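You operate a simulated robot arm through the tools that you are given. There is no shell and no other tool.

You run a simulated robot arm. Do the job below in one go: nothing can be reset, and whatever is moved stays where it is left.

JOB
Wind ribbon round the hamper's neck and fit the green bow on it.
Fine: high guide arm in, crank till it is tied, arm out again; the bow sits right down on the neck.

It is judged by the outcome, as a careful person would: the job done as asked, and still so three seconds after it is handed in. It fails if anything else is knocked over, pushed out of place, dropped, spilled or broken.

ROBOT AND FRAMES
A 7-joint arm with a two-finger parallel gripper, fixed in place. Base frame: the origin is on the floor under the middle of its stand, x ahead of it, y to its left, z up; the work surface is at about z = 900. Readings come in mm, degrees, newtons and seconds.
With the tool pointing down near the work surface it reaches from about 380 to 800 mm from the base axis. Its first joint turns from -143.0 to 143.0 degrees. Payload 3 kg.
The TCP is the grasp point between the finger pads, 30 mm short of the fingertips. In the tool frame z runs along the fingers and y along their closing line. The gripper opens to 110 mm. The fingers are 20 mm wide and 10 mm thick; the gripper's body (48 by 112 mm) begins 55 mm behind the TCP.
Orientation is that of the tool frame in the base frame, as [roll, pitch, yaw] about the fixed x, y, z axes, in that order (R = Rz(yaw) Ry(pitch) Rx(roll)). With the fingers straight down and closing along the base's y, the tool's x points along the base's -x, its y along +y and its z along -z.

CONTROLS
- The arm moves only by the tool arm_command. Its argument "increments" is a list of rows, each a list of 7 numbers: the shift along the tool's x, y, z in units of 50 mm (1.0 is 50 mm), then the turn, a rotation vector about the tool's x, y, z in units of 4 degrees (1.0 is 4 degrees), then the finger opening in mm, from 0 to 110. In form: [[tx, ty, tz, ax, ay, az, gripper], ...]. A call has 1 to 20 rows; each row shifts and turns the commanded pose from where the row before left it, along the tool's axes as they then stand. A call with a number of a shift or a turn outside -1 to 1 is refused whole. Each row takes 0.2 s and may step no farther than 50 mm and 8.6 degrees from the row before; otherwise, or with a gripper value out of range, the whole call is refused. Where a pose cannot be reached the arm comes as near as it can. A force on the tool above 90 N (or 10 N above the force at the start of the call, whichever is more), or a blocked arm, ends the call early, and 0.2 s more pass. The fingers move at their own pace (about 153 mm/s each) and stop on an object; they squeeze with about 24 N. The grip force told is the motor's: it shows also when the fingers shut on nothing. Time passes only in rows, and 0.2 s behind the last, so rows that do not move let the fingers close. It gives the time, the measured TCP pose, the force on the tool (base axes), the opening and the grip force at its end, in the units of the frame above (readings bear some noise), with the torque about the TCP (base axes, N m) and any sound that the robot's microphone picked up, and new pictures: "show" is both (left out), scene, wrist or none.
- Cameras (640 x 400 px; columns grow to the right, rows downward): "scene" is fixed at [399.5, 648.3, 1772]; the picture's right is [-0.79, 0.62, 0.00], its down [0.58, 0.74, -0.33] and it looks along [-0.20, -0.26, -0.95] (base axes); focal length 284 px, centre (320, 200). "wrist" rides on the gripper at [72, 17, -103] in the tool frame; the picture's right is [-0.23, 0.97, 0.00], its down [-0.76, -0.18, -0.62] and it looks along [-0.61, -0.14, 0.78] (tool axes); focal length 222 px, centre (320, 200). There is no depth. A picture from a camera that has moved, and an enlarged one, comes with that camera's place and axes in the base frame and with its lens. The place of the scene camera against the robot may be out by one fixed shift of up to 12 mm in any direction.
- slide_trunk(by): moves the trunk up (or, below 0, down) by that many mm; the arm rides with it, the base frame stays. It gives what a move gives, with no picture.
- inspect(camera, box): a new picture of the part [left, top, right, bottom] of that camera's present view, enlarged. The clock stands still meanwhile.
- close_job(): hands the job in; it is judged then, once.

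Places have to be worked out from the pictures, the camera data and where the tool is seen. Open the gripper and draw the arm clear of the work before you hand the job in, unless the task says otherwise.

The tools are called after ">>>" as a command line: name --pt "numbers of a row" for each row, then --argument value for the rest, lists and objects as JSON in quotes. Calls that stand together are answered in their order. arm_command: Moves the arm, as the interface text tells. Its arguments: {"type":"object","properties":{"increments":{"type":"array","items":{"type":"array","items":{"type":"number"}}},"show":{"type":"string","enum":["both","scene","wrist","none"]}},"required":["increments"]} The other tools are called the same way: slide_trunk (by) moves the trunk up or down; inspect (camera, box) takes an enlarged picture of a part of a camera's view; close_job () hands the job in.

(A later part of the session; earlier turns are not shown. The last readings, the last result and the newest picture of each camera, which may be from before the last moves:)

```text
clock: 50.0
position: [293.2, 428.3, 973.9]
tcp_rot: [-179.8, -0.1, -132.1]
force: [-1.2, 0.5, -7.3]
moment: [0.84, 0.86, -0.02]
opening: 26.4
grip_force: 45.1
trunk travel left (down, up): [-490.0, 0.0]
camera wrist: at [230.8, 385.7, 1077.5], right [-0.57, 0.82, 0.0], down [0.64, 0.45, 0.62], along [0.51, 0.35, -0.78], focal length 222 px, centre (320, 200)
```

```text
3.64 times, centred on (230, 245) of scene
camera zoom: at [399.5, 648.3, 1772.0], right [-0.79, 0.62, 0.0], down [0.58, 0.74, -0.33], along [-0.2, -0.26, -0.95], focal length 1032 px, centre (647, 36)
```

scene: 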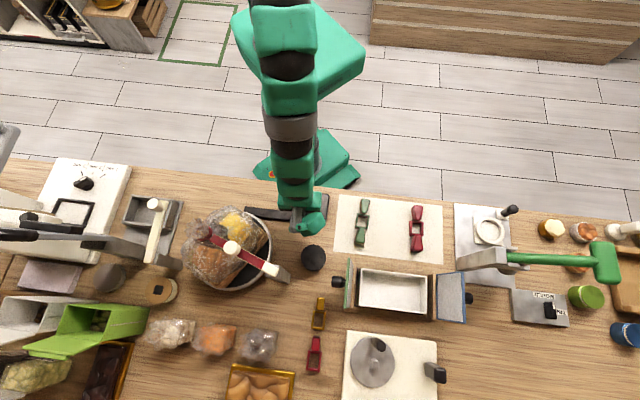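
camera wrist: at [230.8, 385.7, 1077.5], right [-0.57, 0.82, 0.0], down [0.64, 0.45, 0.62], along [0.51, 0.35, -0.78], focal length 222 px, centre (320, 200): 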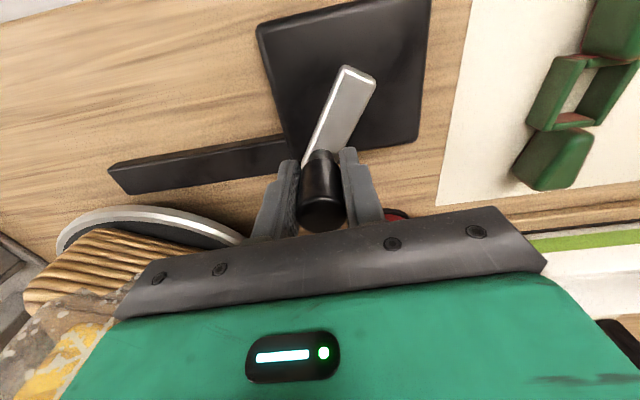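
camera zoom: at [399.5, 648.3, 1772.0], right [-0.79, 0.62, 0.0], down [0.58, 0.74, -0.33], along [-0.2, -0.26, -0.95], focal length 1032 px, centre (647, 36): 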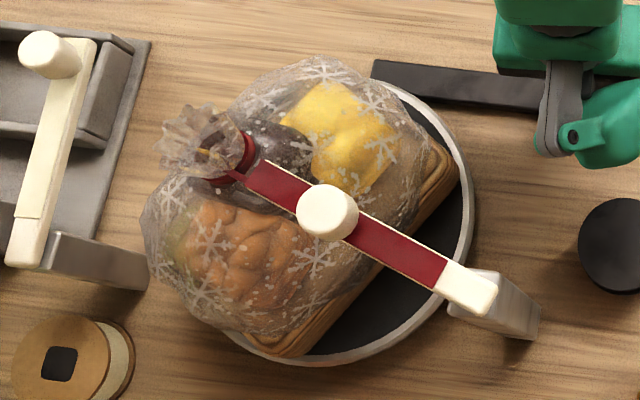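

The neck now looks gathered with a red band; I zoom in on it to judge whether it is tied.

>>> inspect --camera "scene" --box '[180, 205, 250, 250]'

```text
8.89 times, centred on (215, 228) of scene
camera zoom: at [399.5, 648.3, 1772.0], right [-0.79, 0.62, 0.0], down [0.58, 0.74, -0.33], along [-0.2, -0.26, -0.95], focal length 2523 px, centre (1253, -44)
```

zoom: 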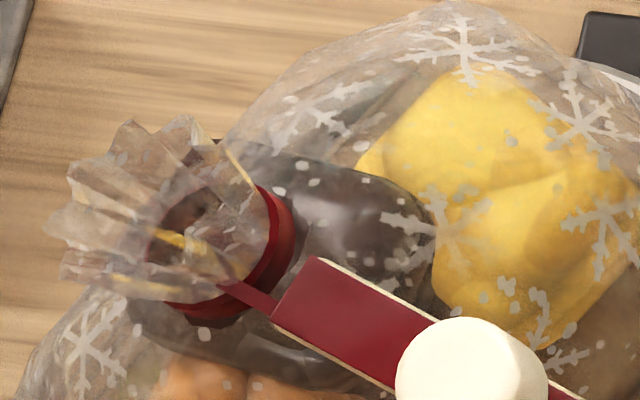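

A full red band is round the neck but the strip still runs to the arm and there was no sound, so I keep cranking in shorter strokes through the segment where it slipped before.

>>> arm_command --pt "0.1262 -0.14 0 0 0 0 15" --pt "0.1522 -0.1106 0 0 0 0 15" --pt "0.1722 -0.0768 0 0 0 0 15" --pt "0.1842 -0.039 0 0 0 0 15" --pt "0 0 0 0 0 0 15" --show "both"

>>> inspect --camera "wrist" --box '[230, 100, 410, 230]'

>>> inspect --camera "scene" --box '[170, 200, 270, 260]'

```text
clock: 51.2
position: [286.1, 392.9, 976.7]
tcp_rot: [-179.8, 0.2, -132.1]
force: [4.6, 12.4, 20.4]
moment: [0.78, -0.13, -0.53]
opening: 26.2
grip_force: 45.2
trunk travel left (down, up): [-490.0, 0.0]
camera wrist: at [223.6, 351.1, 1078.2], right [-0.57, 0.82, 0.0], down [0.64, 0.45, 0.63], along [0.52, 0.36, -0.78], focal length 222 px, centre (320, 200)
```

scene: 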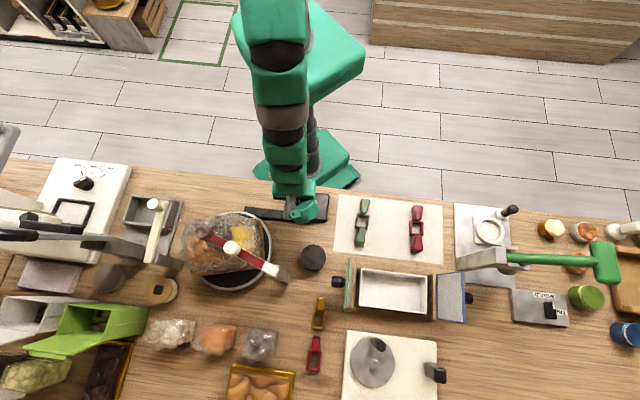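
wrist: 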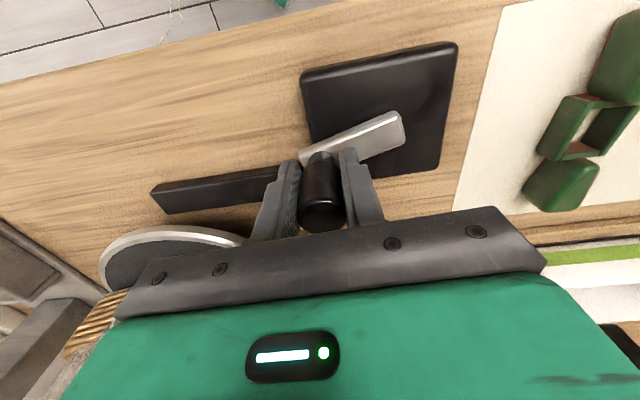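

```text
3.08 times, centred on (320, 165) of wrist
camera zoom: at [223.6, 351.1, 1078.2], right [-0.57, 0.82, 0.0], down [0.64, 0.45, 0.63], along [0.52, 0.36, -0.78], focal length 684 px, centre (320, 308)
```

zoom: 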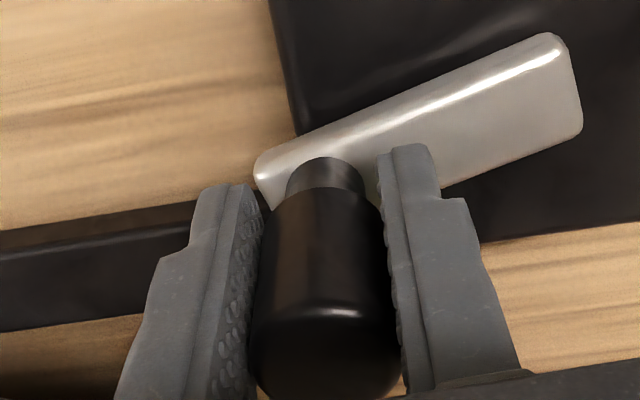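

```text
6.40 times, centred on (220, 230) of scene
camera zoom: at [399.5, 648.3, 1772.0], right [-0.79, 0.62, 0.0], down [0.58, 0.74, -0.33], along [-0.2, -0.26, -0.95], focal length 1817 px, centre (960, 8)
```

zoom: 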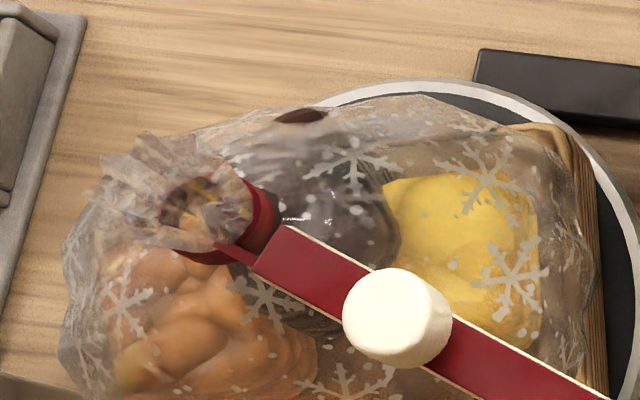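

The knob lags only about 4 mm now. I reopen briefly, recentre with a small lead, regrip, and turn another 48°.

>>> arm_command --pt "0 0 0 0 0 0 40" --pt "0 0 0 0 0 0 40" --pt "-0.21 0.022 0 0 0 0 40" --pt "0 0 0 0 0 0 40" --pt "0 0 0 0 0 0 15" --pt "0 0 0 0 0 0 15" --pt "0 0 0 0 0 0 15" --pt "0.1874 -0.018 0 0 0 0 15" --pt "0.1872 0.0214 0 0 0 0 15" --pt "0.1786 0.0598 0 0 0 0 15" --pt "0.1624 0.0956 0 0 0 0 15" --pt "0 0 0 0 0 0 15" --show "both"

>>> inspect --camera "wrist" --box '[230, 100, 410, 230]'

>>> inspect --camera "scene" --box '[170, 200, 270, 260]'

```text
clock: 53.8
position: [262.6, 373.2, 973.3]
tcp_rot: [-179.8, -0.3, -132.2]
force: [23.5, -57.5, 0.5]
moment: [0.54, 1.13, -0.44]
opening: 26.7
grip_force: 44.9
trunk travel left (down, up): [-490.0, 0.0]
camera wrist: at [200.8, 333.2, 1077.2], right [-0.57, 0.82, 0.0], down [0.65, 0.45, 0.62], along [0.51, 0.35, -0.79], focal length 222 px, centre (320, 200)
```

scene: 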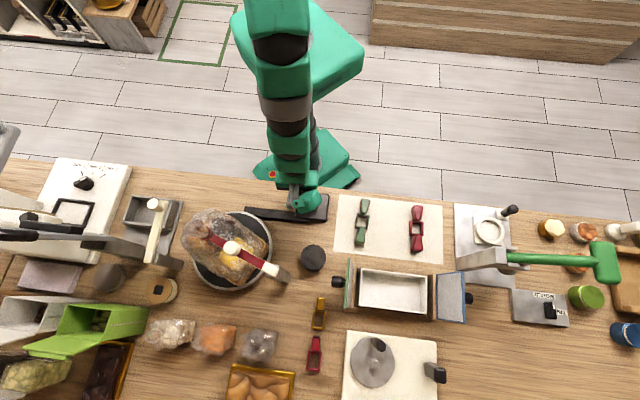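
wrist: 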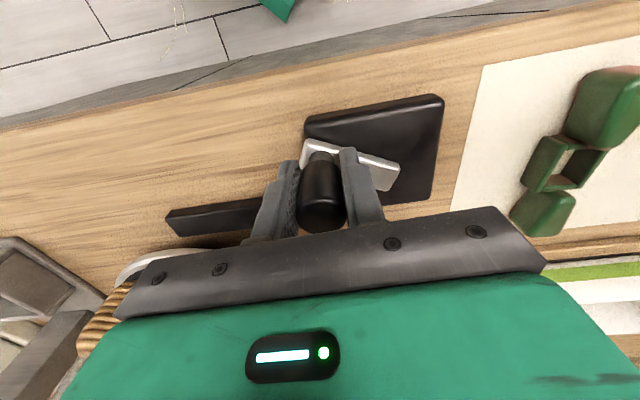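

```text
3.08 times, centred on (320, 165) of wrist
camera zoom: at [200.8, 333.2, 1077.2], right [-0.57, 0.82, 0.0], down [0.65, 0.45, 0.62], along [0.51, 0.35, -0.79], focal length 684 px, centre (320, 308)
```

zoom: 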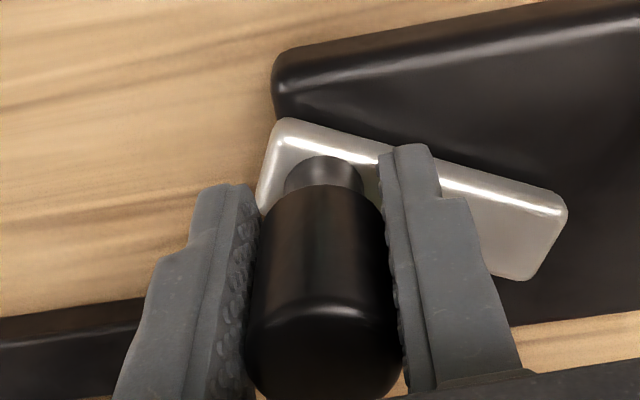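

```text
6.40 times, centred on (220, 230) of scene
camera zoom: at [399.5, 648.3, 1772.0], right [-0.79, 0.62, 0.0], down [0.58, 0.74, -0.33], along [-0.2, -0.26, -0.95], focal length 1817 px, centre (960, 8)
```

zoom: 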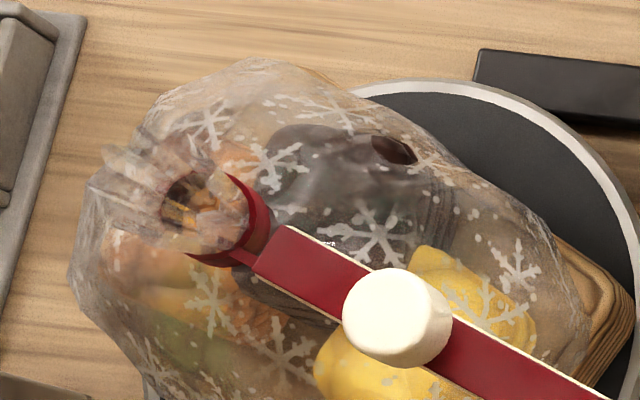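

The side load is 60 N radially because the knob drifted in the pads; crank torque itself is low. I reopen, recentre on the knob (263.6, 377.7), regrip and turn the next 36°.

>>> arm_command --pt "0 0 0 0 0 0 40" --pt "0 0 0 0 0 0 40" --pt "-0.038 -0.06 0 0 0 0 40" --pt "0 0 0 0 0 0 40" --pt "0 0 0 0 0 0 15" --pt "0 0 0 0 0 0 15" --pt "0 0 0 0 0 0 15" --pt "0.1538 0.1086 0 0 0 0 15" --pt "0.128 0.1382 0 0 0 0 15" --pt "0.0964 0.1618 0 0 0 0 15" --pt "0 0 0 0 0 0 15" --show "wrist"

>>> inspect --camera "wrist" --box '[230, 100, 410, 230]'

>>> inspect --camera "scene" --box '[170, 200, 270, 260]'

```text
clock: 56.2
position: [236.3, 380.8, 976.4]
tcp_rot: [-179.8, 0.1, -132.1]
force: [-9.9, 5.0, -11.6]
moment: [1.35, 0.23, 0.44]
opening: 26.2
grip_force: 44.7
trunk travel left (down, up): [-490.0, 0.0]
camera wrist: at [173.7, 338.6, 1077.6], right [-0.57, 0.82, 0.0], down [0.64, 0.45, 0.62], along [0.51, 0.35, -0.78], focal length 222 px, centre (320, 200)
```

wrist: 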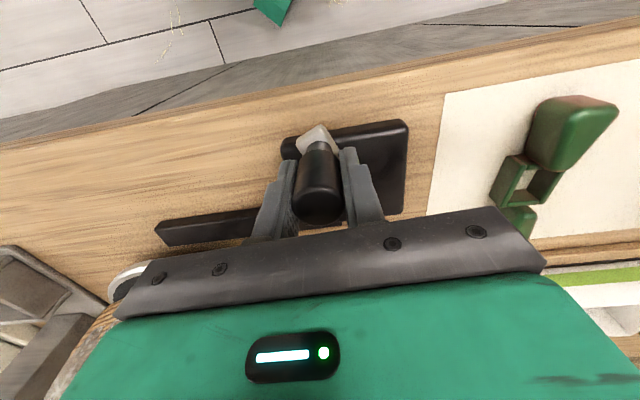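

```text
3.08 times, centred on (320, 165) of wrist
camera zoom: at [173.7, 338.6, 1077.6], right [-0.57, 0.82, 0.0], down [0.64, 0.45, 0.62], along [0.51, 0.35, -0.78], focal length 684 px, centre (320, 308)
```

zoom: 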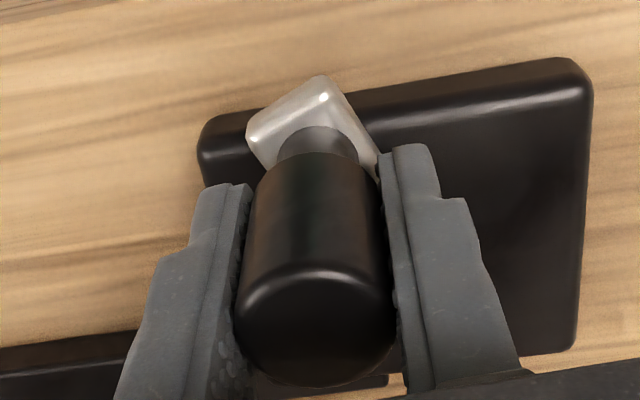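

```text
6.40 times, centred on (220, 230) of scene
camera zoom: at [399.5, 648.3, 1772.0], right [-0.79, 0.62, 0.0], down [0.58, 0.74, -0.33], along [-0.2, -0.26, -0.95], focal length 1817 px, centre (960, 8)
```

zoom: 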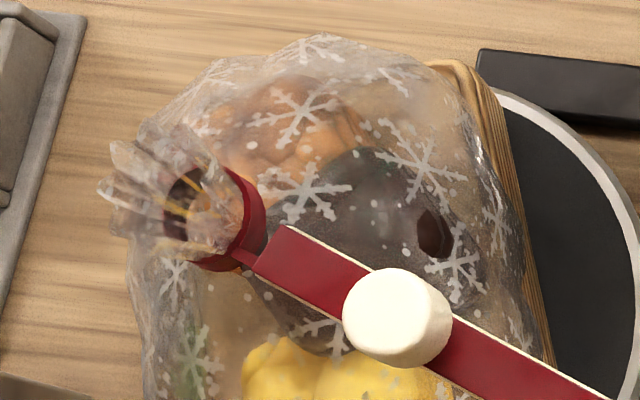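

Good; the crank is at about -112° and the knob is 4 mm ahead. I recentre, regrip, and turn about 144° through the easy segment.

>>> arm_command --pt "0 0 0 0 0 0 40" --pt "0 0 0 0 0 0 40" --pt "0.068 0.072 0 0 0 0 40" --pt "0 0 0 0 0 0 40" --pt "0 0 0 0 0 0 15" --pt "0 0 0 0 0 0 15" --pt "0 0 0 0 0 0 15" --pt "0.0446 0.1832 0 0 0 0 15" --pt "0.0056 0.1882 0 0 0 0 15" --pt "-0.0336 0.1852 0 0 0 0 15" --pt "-0.0716 0.1744 0 0 0 0 15" --pt "-0.106 0.1556 0 0 0 0 15" --pt "-0.1362 0.13 0 0 0 0 15" --pt "-0.1602 0.099 0 0 0 0 15" --pt "-0.1774 0.0636 0 0 0 0 15" --pt "-0.1866 0.0252 0 0 0 0 15" --pt "-0.1878 -0.014 0 0 0 0 15" --pt "-0.1808 -0.053 0 0 0 0 15" --pt "-0.166 -0.0892 0 0 0 0 15" --pt "0 0 0 0 0 0 15" --show "both"

>>> inspect --camera "wrist" --box '[230, 100, 410, 230]'

>>> inspect --camera "scene" --box '[170, 200, 270, 260]'

```text
clock: 60.4
position: [237.9, 464.2, 974.0]
tcp_rot: [-179.8, 0.1, -132.2]
force: [5.5, -15.9, -5.6]
moment: [1.49, 0.18, 0.0]
opening: 26.7
grip_force: 45.1
trunk travel left (down, up): [-490.0, 0.0]
camera wrist: at [176.4, 422.0, 1077.3], right [-0.57, 0.82, 0.0], down [0.64, 0.45, 0.62], along [0.51, 0.35, -0.78], focal length 222 px, centre (320, 200)
```

scene: 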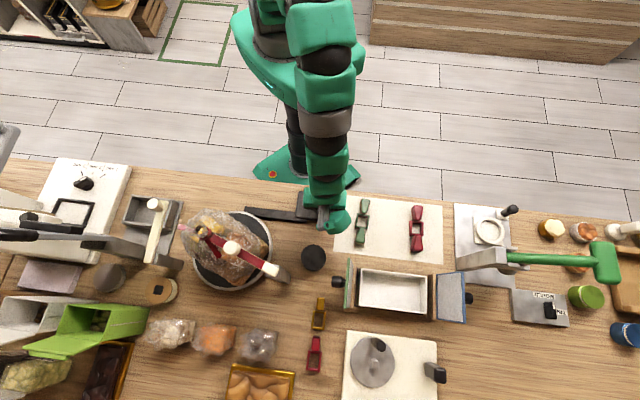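
wrist: 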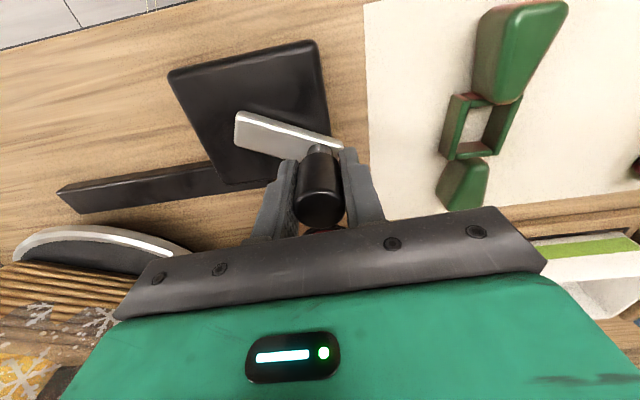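

```text
3.08 times, centred on (320, 165) of wrist
camera zoom: at [176.4, 422.0, 1077.3], right [-0.57, 0.82, 0.0], down [0.64, 0.45, 0.62], along [0.51, 0.35, -0.78], focal length 684 px, centre (320, 308)
```

zoom: 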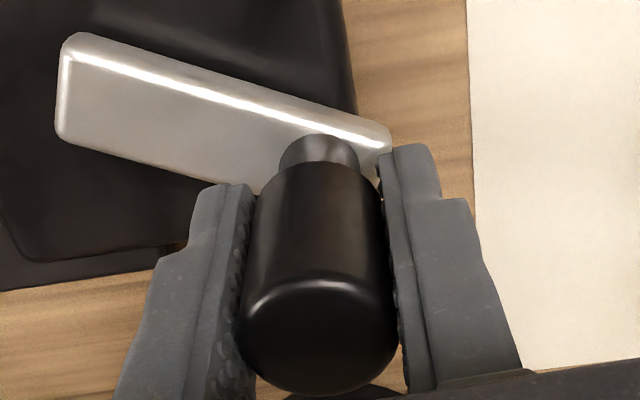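

```text
6.40 times, centred on (220, 230) of scene
camera zoom: at [399.5, 648.3, 1772.0], right [-0.79, 0.62, 0.0], down [0.58, 0.74, -0.33], along [-0.2, -0.26, -0.95], focal length 1817 px, centre (960, 8)
```

zoom: 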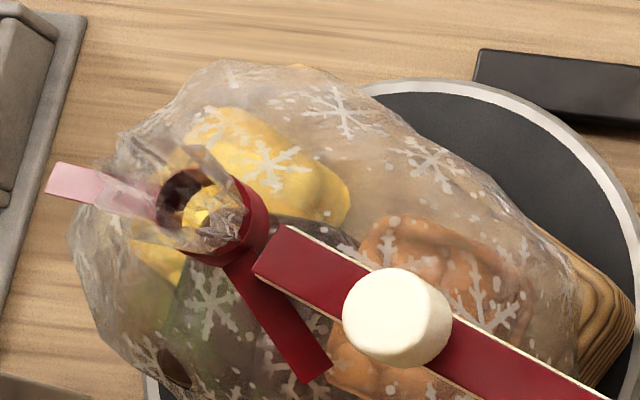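

The ribbon is tied: two free tails have appeared at the neck and the strip to the arm is gone. I release the crank, rise clear, and go back to a tilted pre-grasp above the guide arm's knob.

>>> arm_command --pt "0 0 0 0 0 0 56" --pt "0 0 0 0 0 0 56" --pt "0 0 -0.9 0 0 0 56" --pt "0 0 -0.9 0 0 0 56" --pt "0 0 -0.9 0 0 0 56" --pt "0 0 -0.9 0 0 0 56" --pt "0 0 -0.9 0 0 0 56" --pt "0 0 -0.9 0 0 0 56" --pt "0 0 -0.9 0 0 0 56" --pt "-0.526 -0.716 0 0 0 0 56" --pt "-0.526 -0.716 0 0 0 0 56" --pt "-0.526 -0.716 0 0 0 0 56" --pt "-0.526 -0.716 0 0 0 0 56" --pt "-0.526 -0.716 0 0 0 0 56" --show "both"

>>> inspect --camera "wrist" --box '[100, 20, 420, 230]'

>>> inspect --camera "scene" --box '[150, 190, 310, 300]'

```text
clock: 63.4
position: [458.5, 443.8, 1291.5]
tcp_rot: [-179.9, 0.1, -132.0]
force: [0.3, -0.7, 0.3]
moment: [0.02, -0.01, -0.02]
opening: 56.1
grip_force: 0.1
trunk travel left (down, up): [-490.0, 0.0]
camera wrist: at [396.5, 401.0, 1394.1], right [-0.57, 0.82, 0.0], down [0.64, 0.45, 0.62], along [0.51, 0.35, -0.78], focal length 222 px, centre (320, 200)
```

scene: 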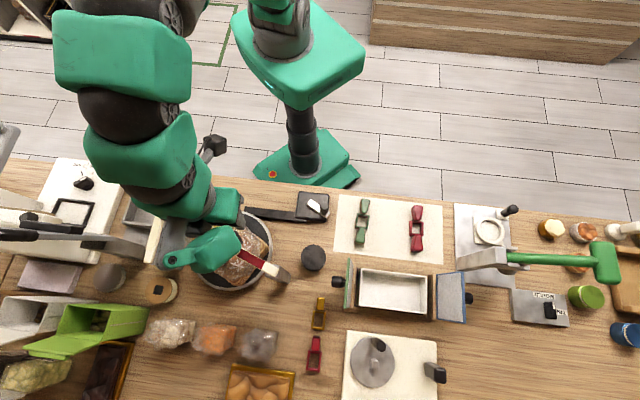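
wrist: 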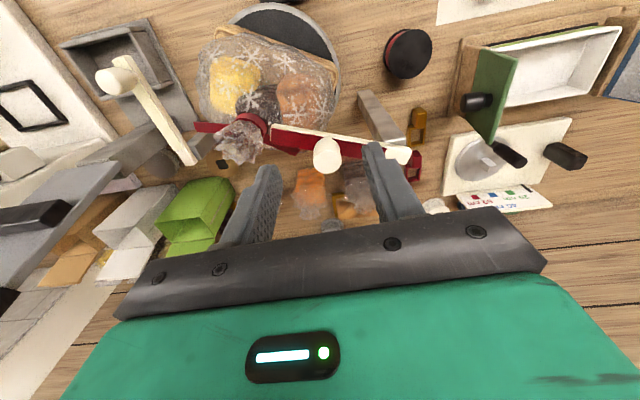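

```text
1.90 times, centred on (260, 125) of wrist
camera zoom: at [396.5, 401.0, 1394.1], right [-0.57, 0.82, 0.0], down [0.64, 0.45, 0.62], along [0.51, 0.35, -0.78], focal length 423 px, centre (434, 343)
```

zoom: 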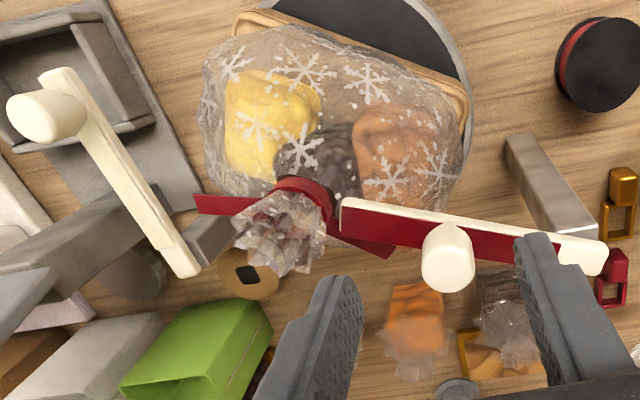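

```text
3.64 times, centred on (230, 245) of scene
camera zoom: at [399.5, 648.3, 1772.0], right [-0.79, 0.62, 0.0], down [0.58, 0.74, -0.33], along [-0.2, -0.26, -0.95], focal length 1032 px, centre (647, 36)
```

zoom: 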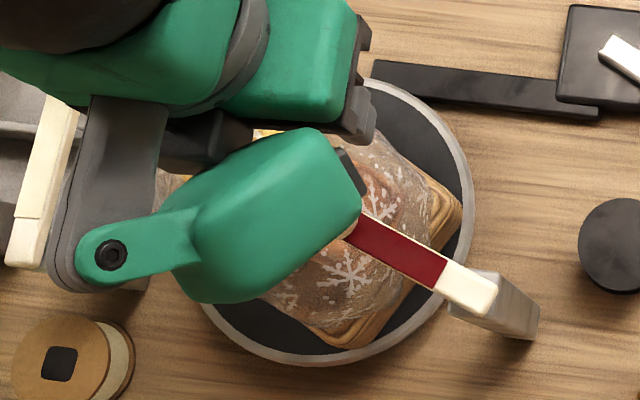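

Clear view: the band is tied with two tails and the guide arm knob is at about (477, 468). I tilt the tool outward 24° again and move down to straddle the knob.

>>> arm_command --pt "0 0 0 0 -1 0 56" --pt "0 0 0 0 -1 0 56" --pt "0 0 0 0 -1 0 56" --pt "0 0 0 0 -1 0 56" --pt "0 0 0 0 -1 0 56" --pt "0 0 0 0 -1 0 56" --pt "0.07 0.0147 0.655 0 0 0 50" --pt "0.07 0.0147 0.655 0 0 0 50" --pt "0.07 0.0147 0.655 0 0 0 50" --pt "0 0 0 0 0 0 50" --show "wrist"

>>> inspect --camera "wrist" --box '[230, 110, 410, 240]'

```text
clock: 65.6
position: [478.4, 465.8, 1196.7]
tcp_rot: [-179.8, 24.0, -132.1]
force: [0.6, 0.1, 1.1]
moment: [0.0, 0.02, 0.03]
opening: 50.0
grip_force: 0.1
trunk travel left (down, up): [-490.0, 0.0]
camera wrist: at [393.0, 398.0, 1261.0], right [-0.58, 0.81, 0.09], down [0.43, 0.21, 0.88], along [0.69, 0.55, -0.47], focal length 222 px, centre (320, 200)
```

wrist: 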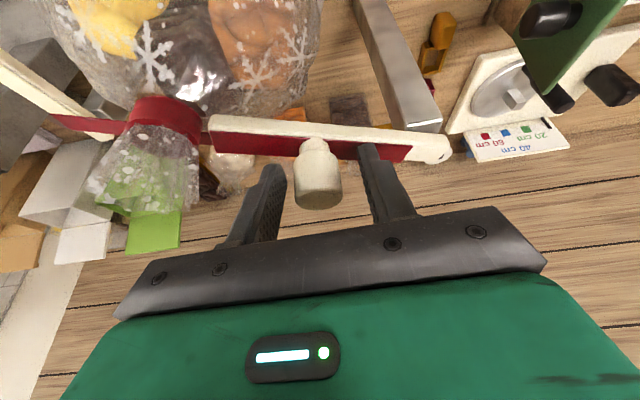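

```text
3.08 times, centred on (320, 175) of wrist
camera zoom: at [393.0, 398.0, 1261.0], right [-0.58, 0.81, 0.09], down [0.43, 0.21, 0.88], along [0.69, 0.55, -0.47], focal length 684 px, centre (320, 277)
```

zoom: 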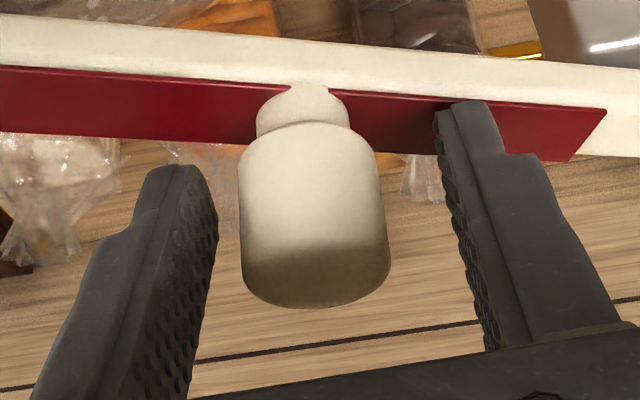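

The knob is centred within 2 mm. I grip it and swing it back outward (counter-clockwise) the first 30°.

>>> arm_command --pt "0 0 0 0 0 0 20" --pt "0 0 0 0 0 0 20" --pt "0 0 0 0 0 0 20" --pt "-0.127 -0.0496 0.0565 0 0 0 20" --pt "-0.1288 -0.037 0.0573 0 0 0 20" --pt "-0.1321 -0.023 0.0588 0 0 0 20" --pt "-0.1326 -0.0116 0.0591 0 0 0 20" --pt "-0.1345 0.001 0.0599 0 0 0 20" --pt "-0.1326 0.0152 0.0591 0 0 0 20" --pt "0 0 0 0 0 0 20" --show "wrist"

>>> inspect --camera "wrist" --box '[230, 110, 410, 240]'

```text
clock: 67.8
position: [514.1, 494.1, 1196.6]
tcp_rot: [-179.9, 24.1, -132.2]
force: [26.9, -22.1, 3.6]
moment: [-0.11, 0.23, 0.09]
opening: 27.4
grip_force: 45.7
trunk travel left (down, up): [-490.0, 0.0]
camera wrist: at [427.8, 424.8, 1261.0], right [-0.58, 0.81, 0.09], down [0.43, 0.21, 0.88], along [0.69, 0.55, -0.47], focal length 222 px, centre (320, 200)
```

wrist: 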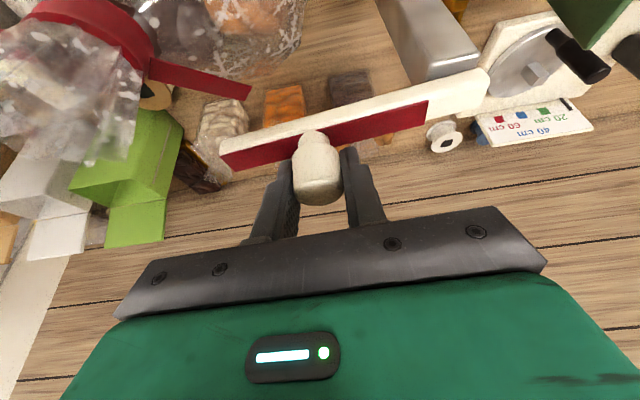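

```text
3.08 times, centred on (320, 175) of wrist
camera zoom: at [427.8, 424.8, 1261.0], right [-0.58, 0.81, 0.09], down [0.43, 0.21, 0.88], along [0.69, 0.55, -0.47], focal length 684 px, centre (320, 277)
```

zoom: 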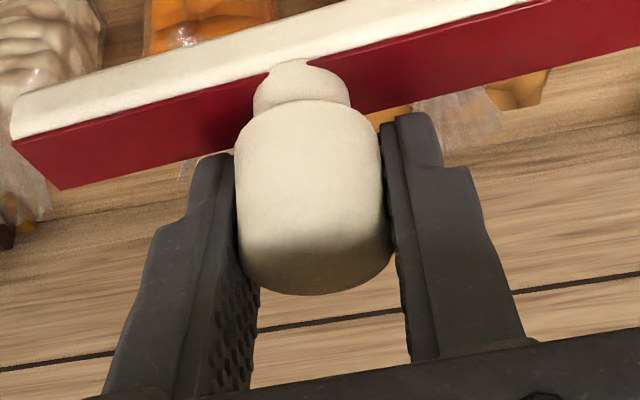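

The arm swings back; the knob lags about 5 mm in the pads with some side load. I reopen, recentre slightly behind it, regrip and swing another 40°.

>>> arm_command --pt "0 0 0 0 0 0 44" --pt "0 0 0 0 0 0 44" --pt "0.1535 -0.079 -0.0683 0 0 0 44" --pt "0 0 0 0 0 0 44" --pt "0 0 0 0 0 0 20" --pt "0 0 0 0 0 0 20" --pt "0 0 0 0 0 0 20" --pt "-0.1326 0.0152 0.0591 0 0 0 20" --pt "-0.1332 0.0266 0.0593 0 0 0 20" --pt "-0.1273 0.0396 0.0567 0 0 0 20" --pt "-0.1266 0.0524 0.0564 0 0 0 20" --pt "-0.1206 0.0626 0.0537 0 0 0 20" --pt "-0.116 0.0742 0.0517 0 0 0 20" --pt "-0.1074 0.0846 0.0478 0 0 0 20" --pt "0 0 0 0 0 0 20" --show "wrist"

>>> inspect --camera "wrist" --box '[230, 110, 410, 240]'

```text
clock: 71.0
position: [531.0, 532.2, 1197.0]
tcp_rot: [-180.0, 24.3, -132.1]
force: [30.5, -5.8, 9.2]
moment: [0.66, -0.34, 0.14]
opening: 27.2
grip_force: 44.8
trunk travel left (down, up): [-490.0, 0.0]
camera wrist: at [444.2, 462.9, 1260.1], right [-0.58, 0.81, 0.09], down [0.43, 0.21, 0.88], along [0.69, 0.55, -0.46], focal length 222 px, centre (320, 200)
```

wrist: 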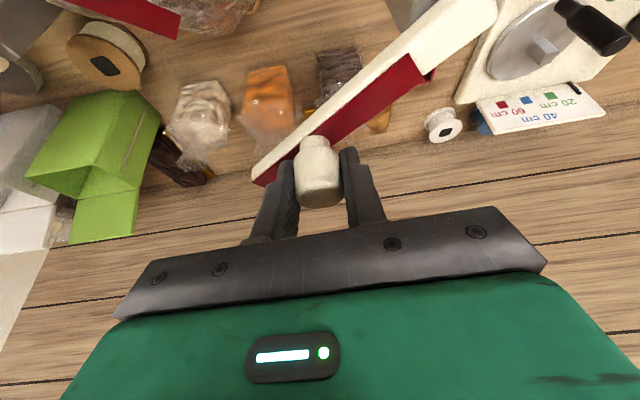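

```text
3.08 times, centred on (320, 175) of wrist
camera zoom: at [444.2, 462.9, 1260.1], right [-0.58, 0.81, 0.09], down [0.43, 0.21, 0.88], along [0.69, 0.55, -0.46], focal length 684 px, centre (320, 277)
```

zoom: 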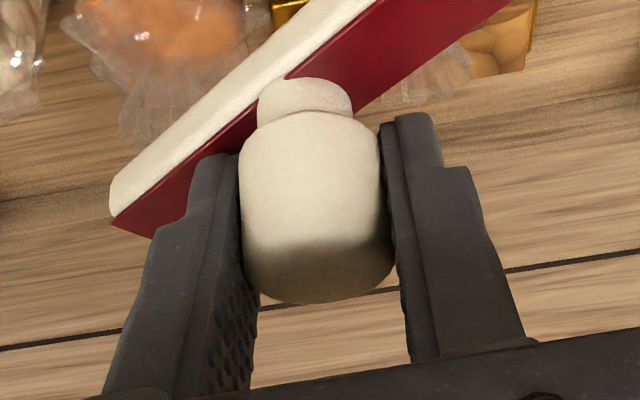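

Now at about -8°. I regrip centred again and swing the next 40°, where the motion becomes mostly along the finger closing line.

>>> arm_command --pt "0 0 0 0 0 0 44" --pt "0 0 0 0 0 0 44" --pt "0.093 -0.046 -0.0415 0 0 0 44" --pt "0 0 0 0 0 0 44" --pt "0 0 0 0 0 0 20" --pt "0 0 0 0 0 0 20" --pt "0 0 0 0 0 0 20" --pt "-0.1074 0.0846 0.0478 0 0 0 20" --pt "-0.1027 0.0962 0.0457 0 0 0 20" --pt "-0.0928 0.1052 0.0413 0 0 0 20" --pt "-0.0853 0.1114 0.038 0 0 0 20" --pt "-0.0756 0.1232 0.0337 0 0 0 20" --pt "-0.0654 0.1266 0.0291 0 0 0 20" --pt "-0.0554 0.1328 0.0246 0 0 0 20" --pt "-0.0453 0.139 0.0202 0 0 0 20" --pt "0 0 0 0 0 0 20" --show "wrist"

>>> inspect --camera "wrist" --box '[230, 110, 410, 240]'

```text
clock: 74.4
position: [515.0, 584.4, 1196.0]
tcp_rot: [-179.7, 23.9, -132.0]
force: [-0.1, -1.9, -4.4]
moment: [0.55, 0.43, 0.14]
opening: 27.1
grip_force: 45.3
trunk travel left (down, up): [-490.0, 0.0]
camera wrist: at [427.6, 516.4, 1259.7], right [-0.58, 0.81, 0.09], down [0.43, 0.21, 0.88], along [0.69, 0.55, -0.47], focal length 222 px, centre (320, 200)
```

wrist: 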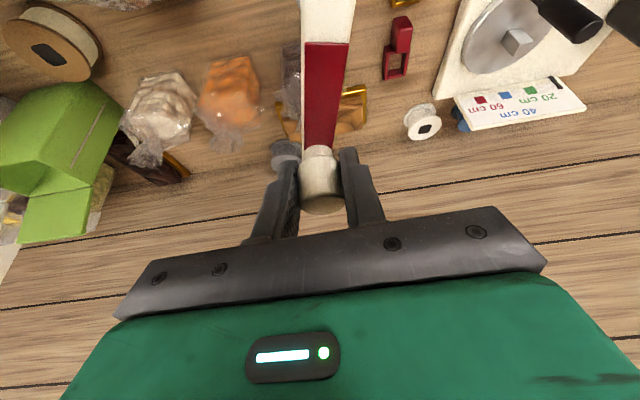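

```text
3.08 times, centred on (320, 175) of wrist
camera zoom: at [427.6, 516.4, 1259.7], right [-0.58, 0.81, 0.09], down [0.43, 0.21, 0.88], along [0.69, 0.55, -0.47], focal length 684 px, centre (320, 277)
```

zoom: 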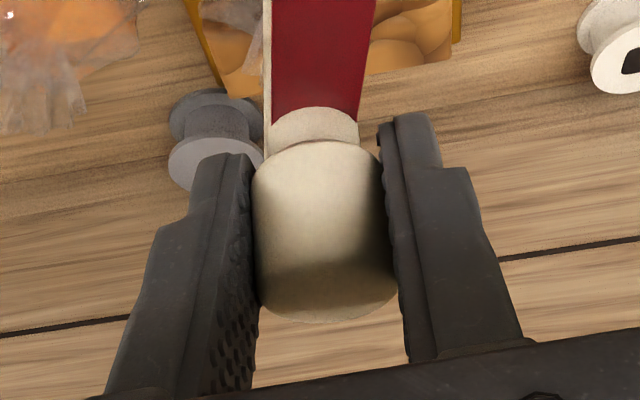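

At about 32° with almost no load. I continue the last ~17° to the original parked angle.

>>> arm_command --pt "-0.0338 0.1412 0.015 0 0 0 20" --pt "-0.021 0.1446 0.0094 0 0 0 20" --pt "-0.0106 0.1452 0.0047 0 0 0 20" --pt "0 0.08 0 0 0 0 20" --pt "0 0 0 0 0 0 20" --show "both"

>>> inspect --camera "wrist" --box '[230, 110, 410, 240]'

```text
clock: 75.6
position: [497.4, 604.3, 1194.4]
tcp_rot: [-180.0, 24.0, -132.0]
force: [4.3, 0.0, 3.6]
moment: [0.35, 0.83, 0.26]
opening: 27.3
grip_force: 45.1
trunk travel left (down, up): [-490.0, 0.0]
camera wrist: at [411.3, 535.6, 1259.5], right [-0.58, 0.81, 0.09], down [0.43, 0.21, 0.88], along [0.69, 0.55, -0.47], focal length 222 px, centre (320, 200)
```

scene: 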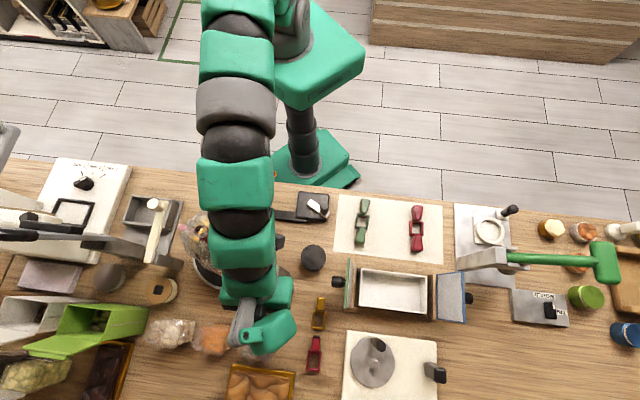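
wrist: 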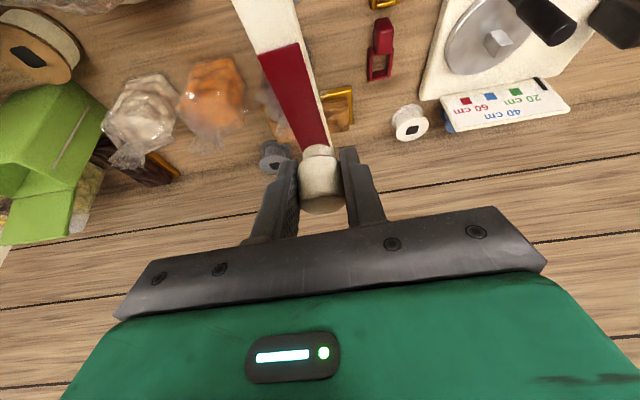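

```text
3.08 times, centred on (320, 175) of wrist
camera zoom: at [411.3, 535.6, 1259.5], right [-0.58, 0.81, 0.09], down [0.43, 0.21, 0.88], along [0.69, 0.55, -0.47], focal length 684 px, centre (320, 277)
```

zoom: 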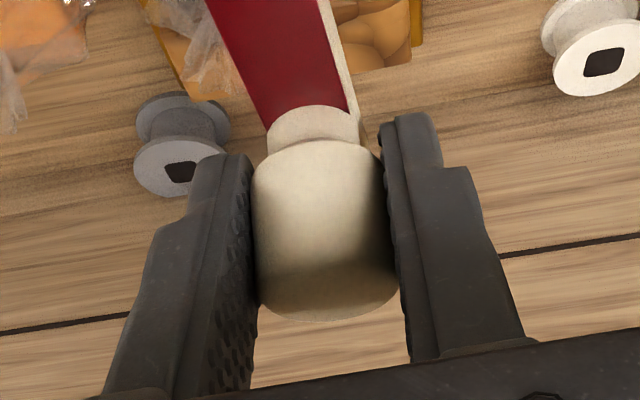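

The arm is back at its original orientation. I give a slight 2 mm nudge outward to confirm it rests at its stop, then release and withdraw.

>>> arm_command --pt "0 0.05 0 0 0 0 20" --pt "0 0 0 0 0 0 20" --show "none"

>>> arm_command --pt "0 -0.02 0 0 0 0 20" --pt "0 0 0 0 0 0 56" --pt "0 0 0 0 0 0 56" --pt "0 0 -0.7 0 0 0 56" --pt "0 0 -0.8 0 0 0 56" --pt "0 0 -0.8 0 0 0 56" --pt "0 0 0 0 0 0 56" --show "both"

```text
clock: 76.2
position: [495.8, 604.7, 1195.6]
tcp_rot: [-179.9, 24.0, -132.1]
force: [6.3, -5.7, 3.8]
moment: [0.52, 0.52, -0.01]
opening: 27.2
grip_force: 45.0
trunk travel left (down, up): [-490.0, 0.0]
```

```text
clock: 77.8
position: [464.2, 570.5, 1301.0]
tcp_rot: [-179.9, 23.9, -132.0]
force: [0.1, -0.1, 0.7]
moment: [0.03, 0.0, -0.01]
opening: 55.9
grip_force: 0.0
trunk travel left (down, up): [-490.0, 0.0]
camera wrist: at [377.1, 500.9, 1365.2], right [-0.58, 0.81, 0.09], down [0.43, 0.21, 0.88], along [0.69, 0.55, -0.47], focal length 222 px, centre (320, 200)
```

scene: 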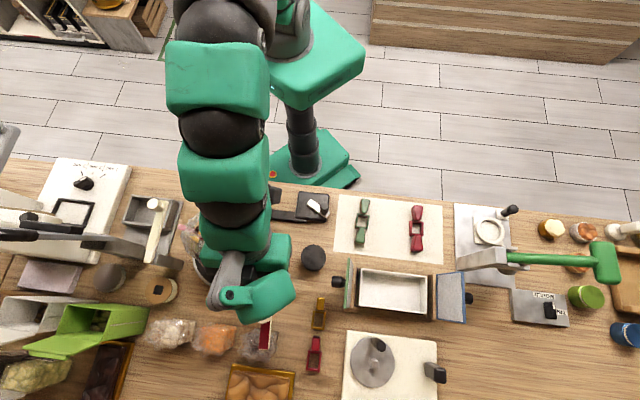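
wrist: 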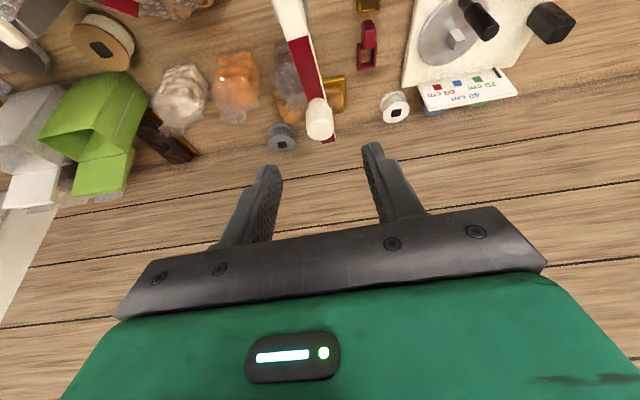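

The guide arm is parked as at the start. I level the tool and move to look closely at the tied neck from above.

>>> arm_command --pt "0 0 0 0 1 0 56" --pt "0 0 0 0 1 0 56" --pt "0 0 0 0 1 0 56" --pt "0 0 0 0 1 0 56" --pt "0 0 0 0 1 0 56" --pt "0 0 0 0 1 0 56" --pt "0.71 -0.48 0 0 0 0 56" --pt "0.71 -0.48 0 0 0 0 56" --pt "0.71 -0.48 0 0 0 0 56" --pt "0.71 -0.48 0 0 0 0 56" --pt "0 0 0 0 0 0 56" --show "both"

>>> inspect --camera "wrist" --box '[180, 60, 380, 220]'

>>> inspect --camera "scene" --box '[150, 190, 310, 300]'

```text
clock: 80.2
position: [431.4, 383.0, 1277.2]
tcp_rot: [-179.8, 0.1, -132.1]
force: [-1.1, -0.4, -0.4]
moment: [0.07, -0.03, 0.0]
opening: 55.9
grip_force: 0.1
out of reach, approached as far as the arm can: row 6
trunk travel left (down, up): [-490.0, 0.0]
camera wrist: at [369.6, 341.4, 1380.0], right [-0.57, 0.82, 0.0], down [0.64, 0.45, 0.62], along [0.51, 0.35, -0.78], focal length 222 px, centre (320, 200)
```

scene: 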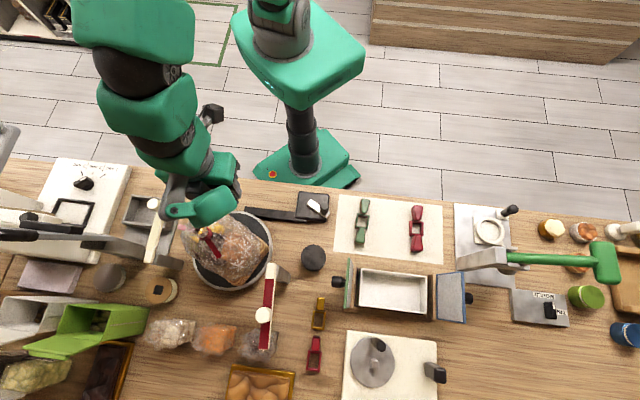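
wrist: 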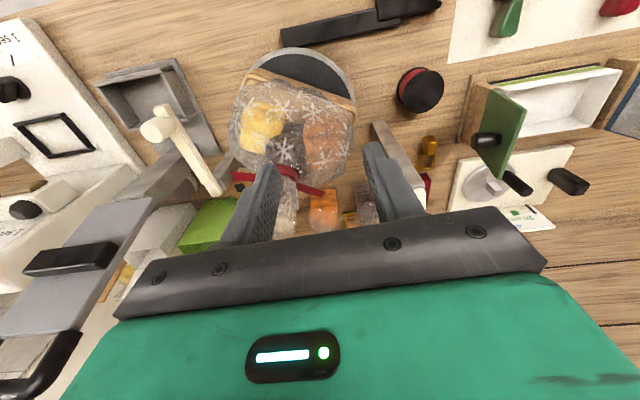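

```text
2.50 times, centred on (280, 140) of wrist
camera zoom: at [369.6, 341.4, 1380.0], right [-0.57, 0.82, 0.0], down [0.64, 0.45, 0.62], along [0.51, 0.35, -0.78], focal length 555 px, centre (420, 350)
```

zoom: 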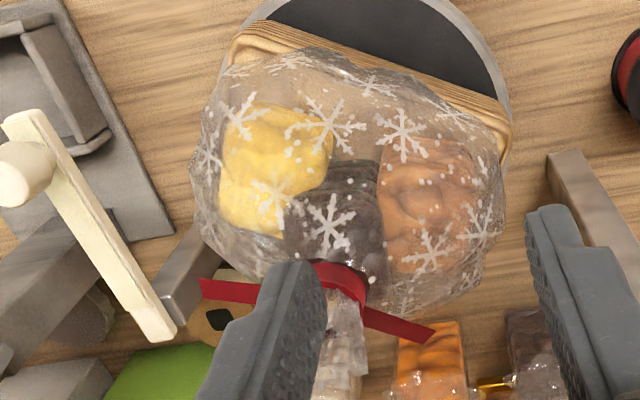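

```text
3.64 times, centred on (230, 245) of scene
camera zoom: at [399.5, 648.3, 1772.0], right [-0.79, 0.62, 0.0], down [0.58, 0.74, -0.33], along [-0.2, -0.26, -0.95], focal length 1032 px, centre (647, 36)
```

zoom: 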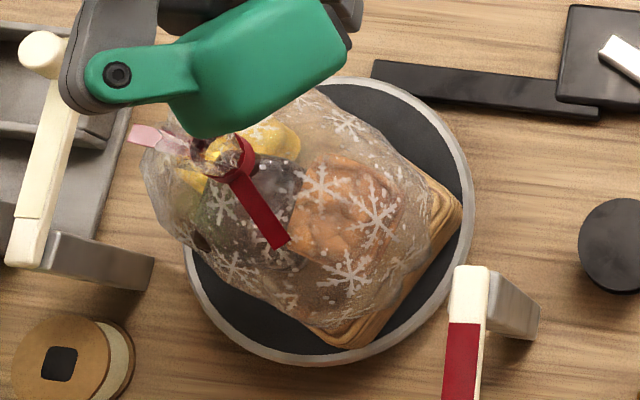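

The band and two tails are visible, partly hidden by a finger. I open wide and shift sideways for an unobstructed view of the neck and gathered top.

>>> arm_command --pt "0 -0.7 0 0 0 0 110" --pt "0.4 0 0 0 0 0 110" --pt "0 0 0 0 0 0 110" --show "wrist"

>>> inspect --camera "wrist" --box '[220, 90, 380, 220]'

```text
clock: 81.0
position: [444.3, 346.2, 1277.6]
tcp_rot: [-179.8, 0.0, -132.1]
force: [-0.5, 0.1, -0.2]
moment: [0.03, -0.01, -0.03]
opening: 110.1
grip_force: 0.0
trunk travel left (down, up): [-490.0, 0.0]
camera wrist: at [381.8, 303.8, 1380.7], right [-0.57, 0.82, 0.0], down [0.64, 0.45, 0.62], along [0.51, 0.35, -0.78], focal length 222 px, centre (320, 200)
```

wrist: 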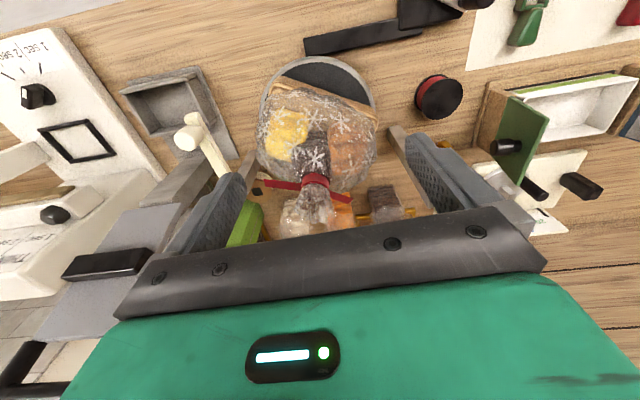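

```text
3.08 times, centred on (300, 155) of wrist
camera zoom: at [381.8, 303.8, 1380.7], right [-0.57, 0.82, 0.0], down [0.64, 0.45, 0.62], along [0.51, 0.35, -0.78], focal length 684 px, centre (382, 338)
```

zoom: 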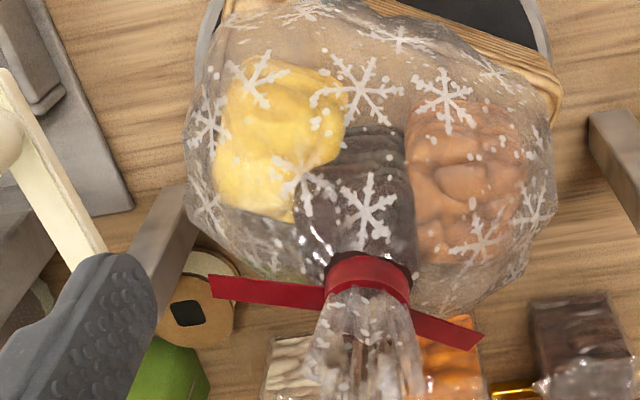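

Two sight lines intersect to put the neck axis near (512, 388), band about 35 mm across at z ≈ 1157–1180. I turn the tool so the camera looks along +y for an accurate cross-check.

>>> arm_command --pt "-0.145 -0.623 0 0 0 0 110" --pt "-0.145 -0.623 0 0 0 0 110" --pt "0 0 0 0 0 -0.955 110" --pt "0 0 0 0 0 -0.955 110" --pt "0 0 0 0 0 -0.955 110" --pt "0 0 0 0 0 -0.955 110" --pt "0 0 0 0 0 -0.955 110" --pt "0 0 0 0 0 -0.955 110" --pt "0 0 0 0 0 -0.955 110" --pt "0 0 0 0 0 -0.955 110" --pt "0 0 0 0 0 -0.955 110" --pt "0 0 0 0 0 -0.955 110" --pt "0 0 0 0 0 -0.955 110" --pt "0 0 0 0 0 0 110" --show "wrist"

>>> inspect --camera "wrist" --box '[240, 60, 400, 220]'

```text
clock: 84.0
position: [498.2, 316.5, 1278.6]
tcp_rot: [-179.9, -0.2, -90.0]
force: [0.4, 0.2, -0.3]
moment: [0.03, -0.02, 0.03]
opening: 110.0
grip_force: 0.0
trunk travel left (down, up): [-490.0, 0.0]
camera wrist: at [479.8, 243.8, 1381.2], right [-0.97, 0.23, 0.0], down [0.18, 0.76, 0.62], along [0.14, 0.61, -0.78], focal length 222 px, centre (320, 200)
```

wrist: 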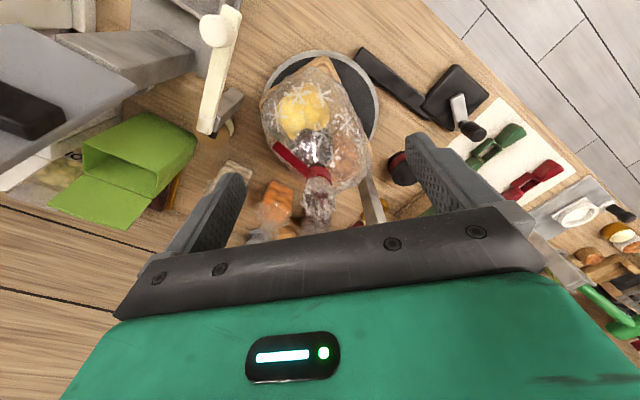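

```text
2.50 times, centred on (320, 140) of wrist
camera zoom: at [479.8, 243.8, 1381.2], right [-0.97, 0.23, 0.0], down [0.18, 0.76, 0.62], along [0.14, 0.61, -0.78], focal length 555 px, centre (320, 350)
```

zoom: 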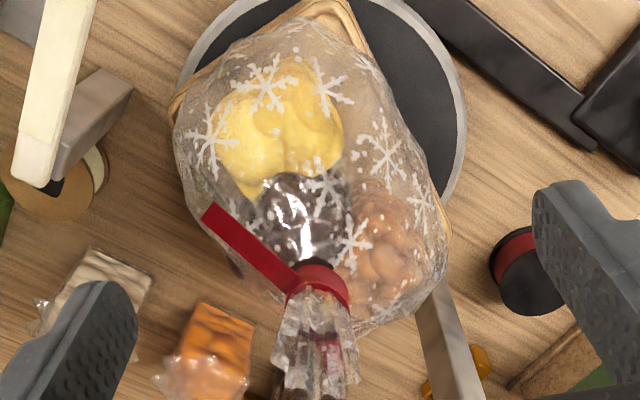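

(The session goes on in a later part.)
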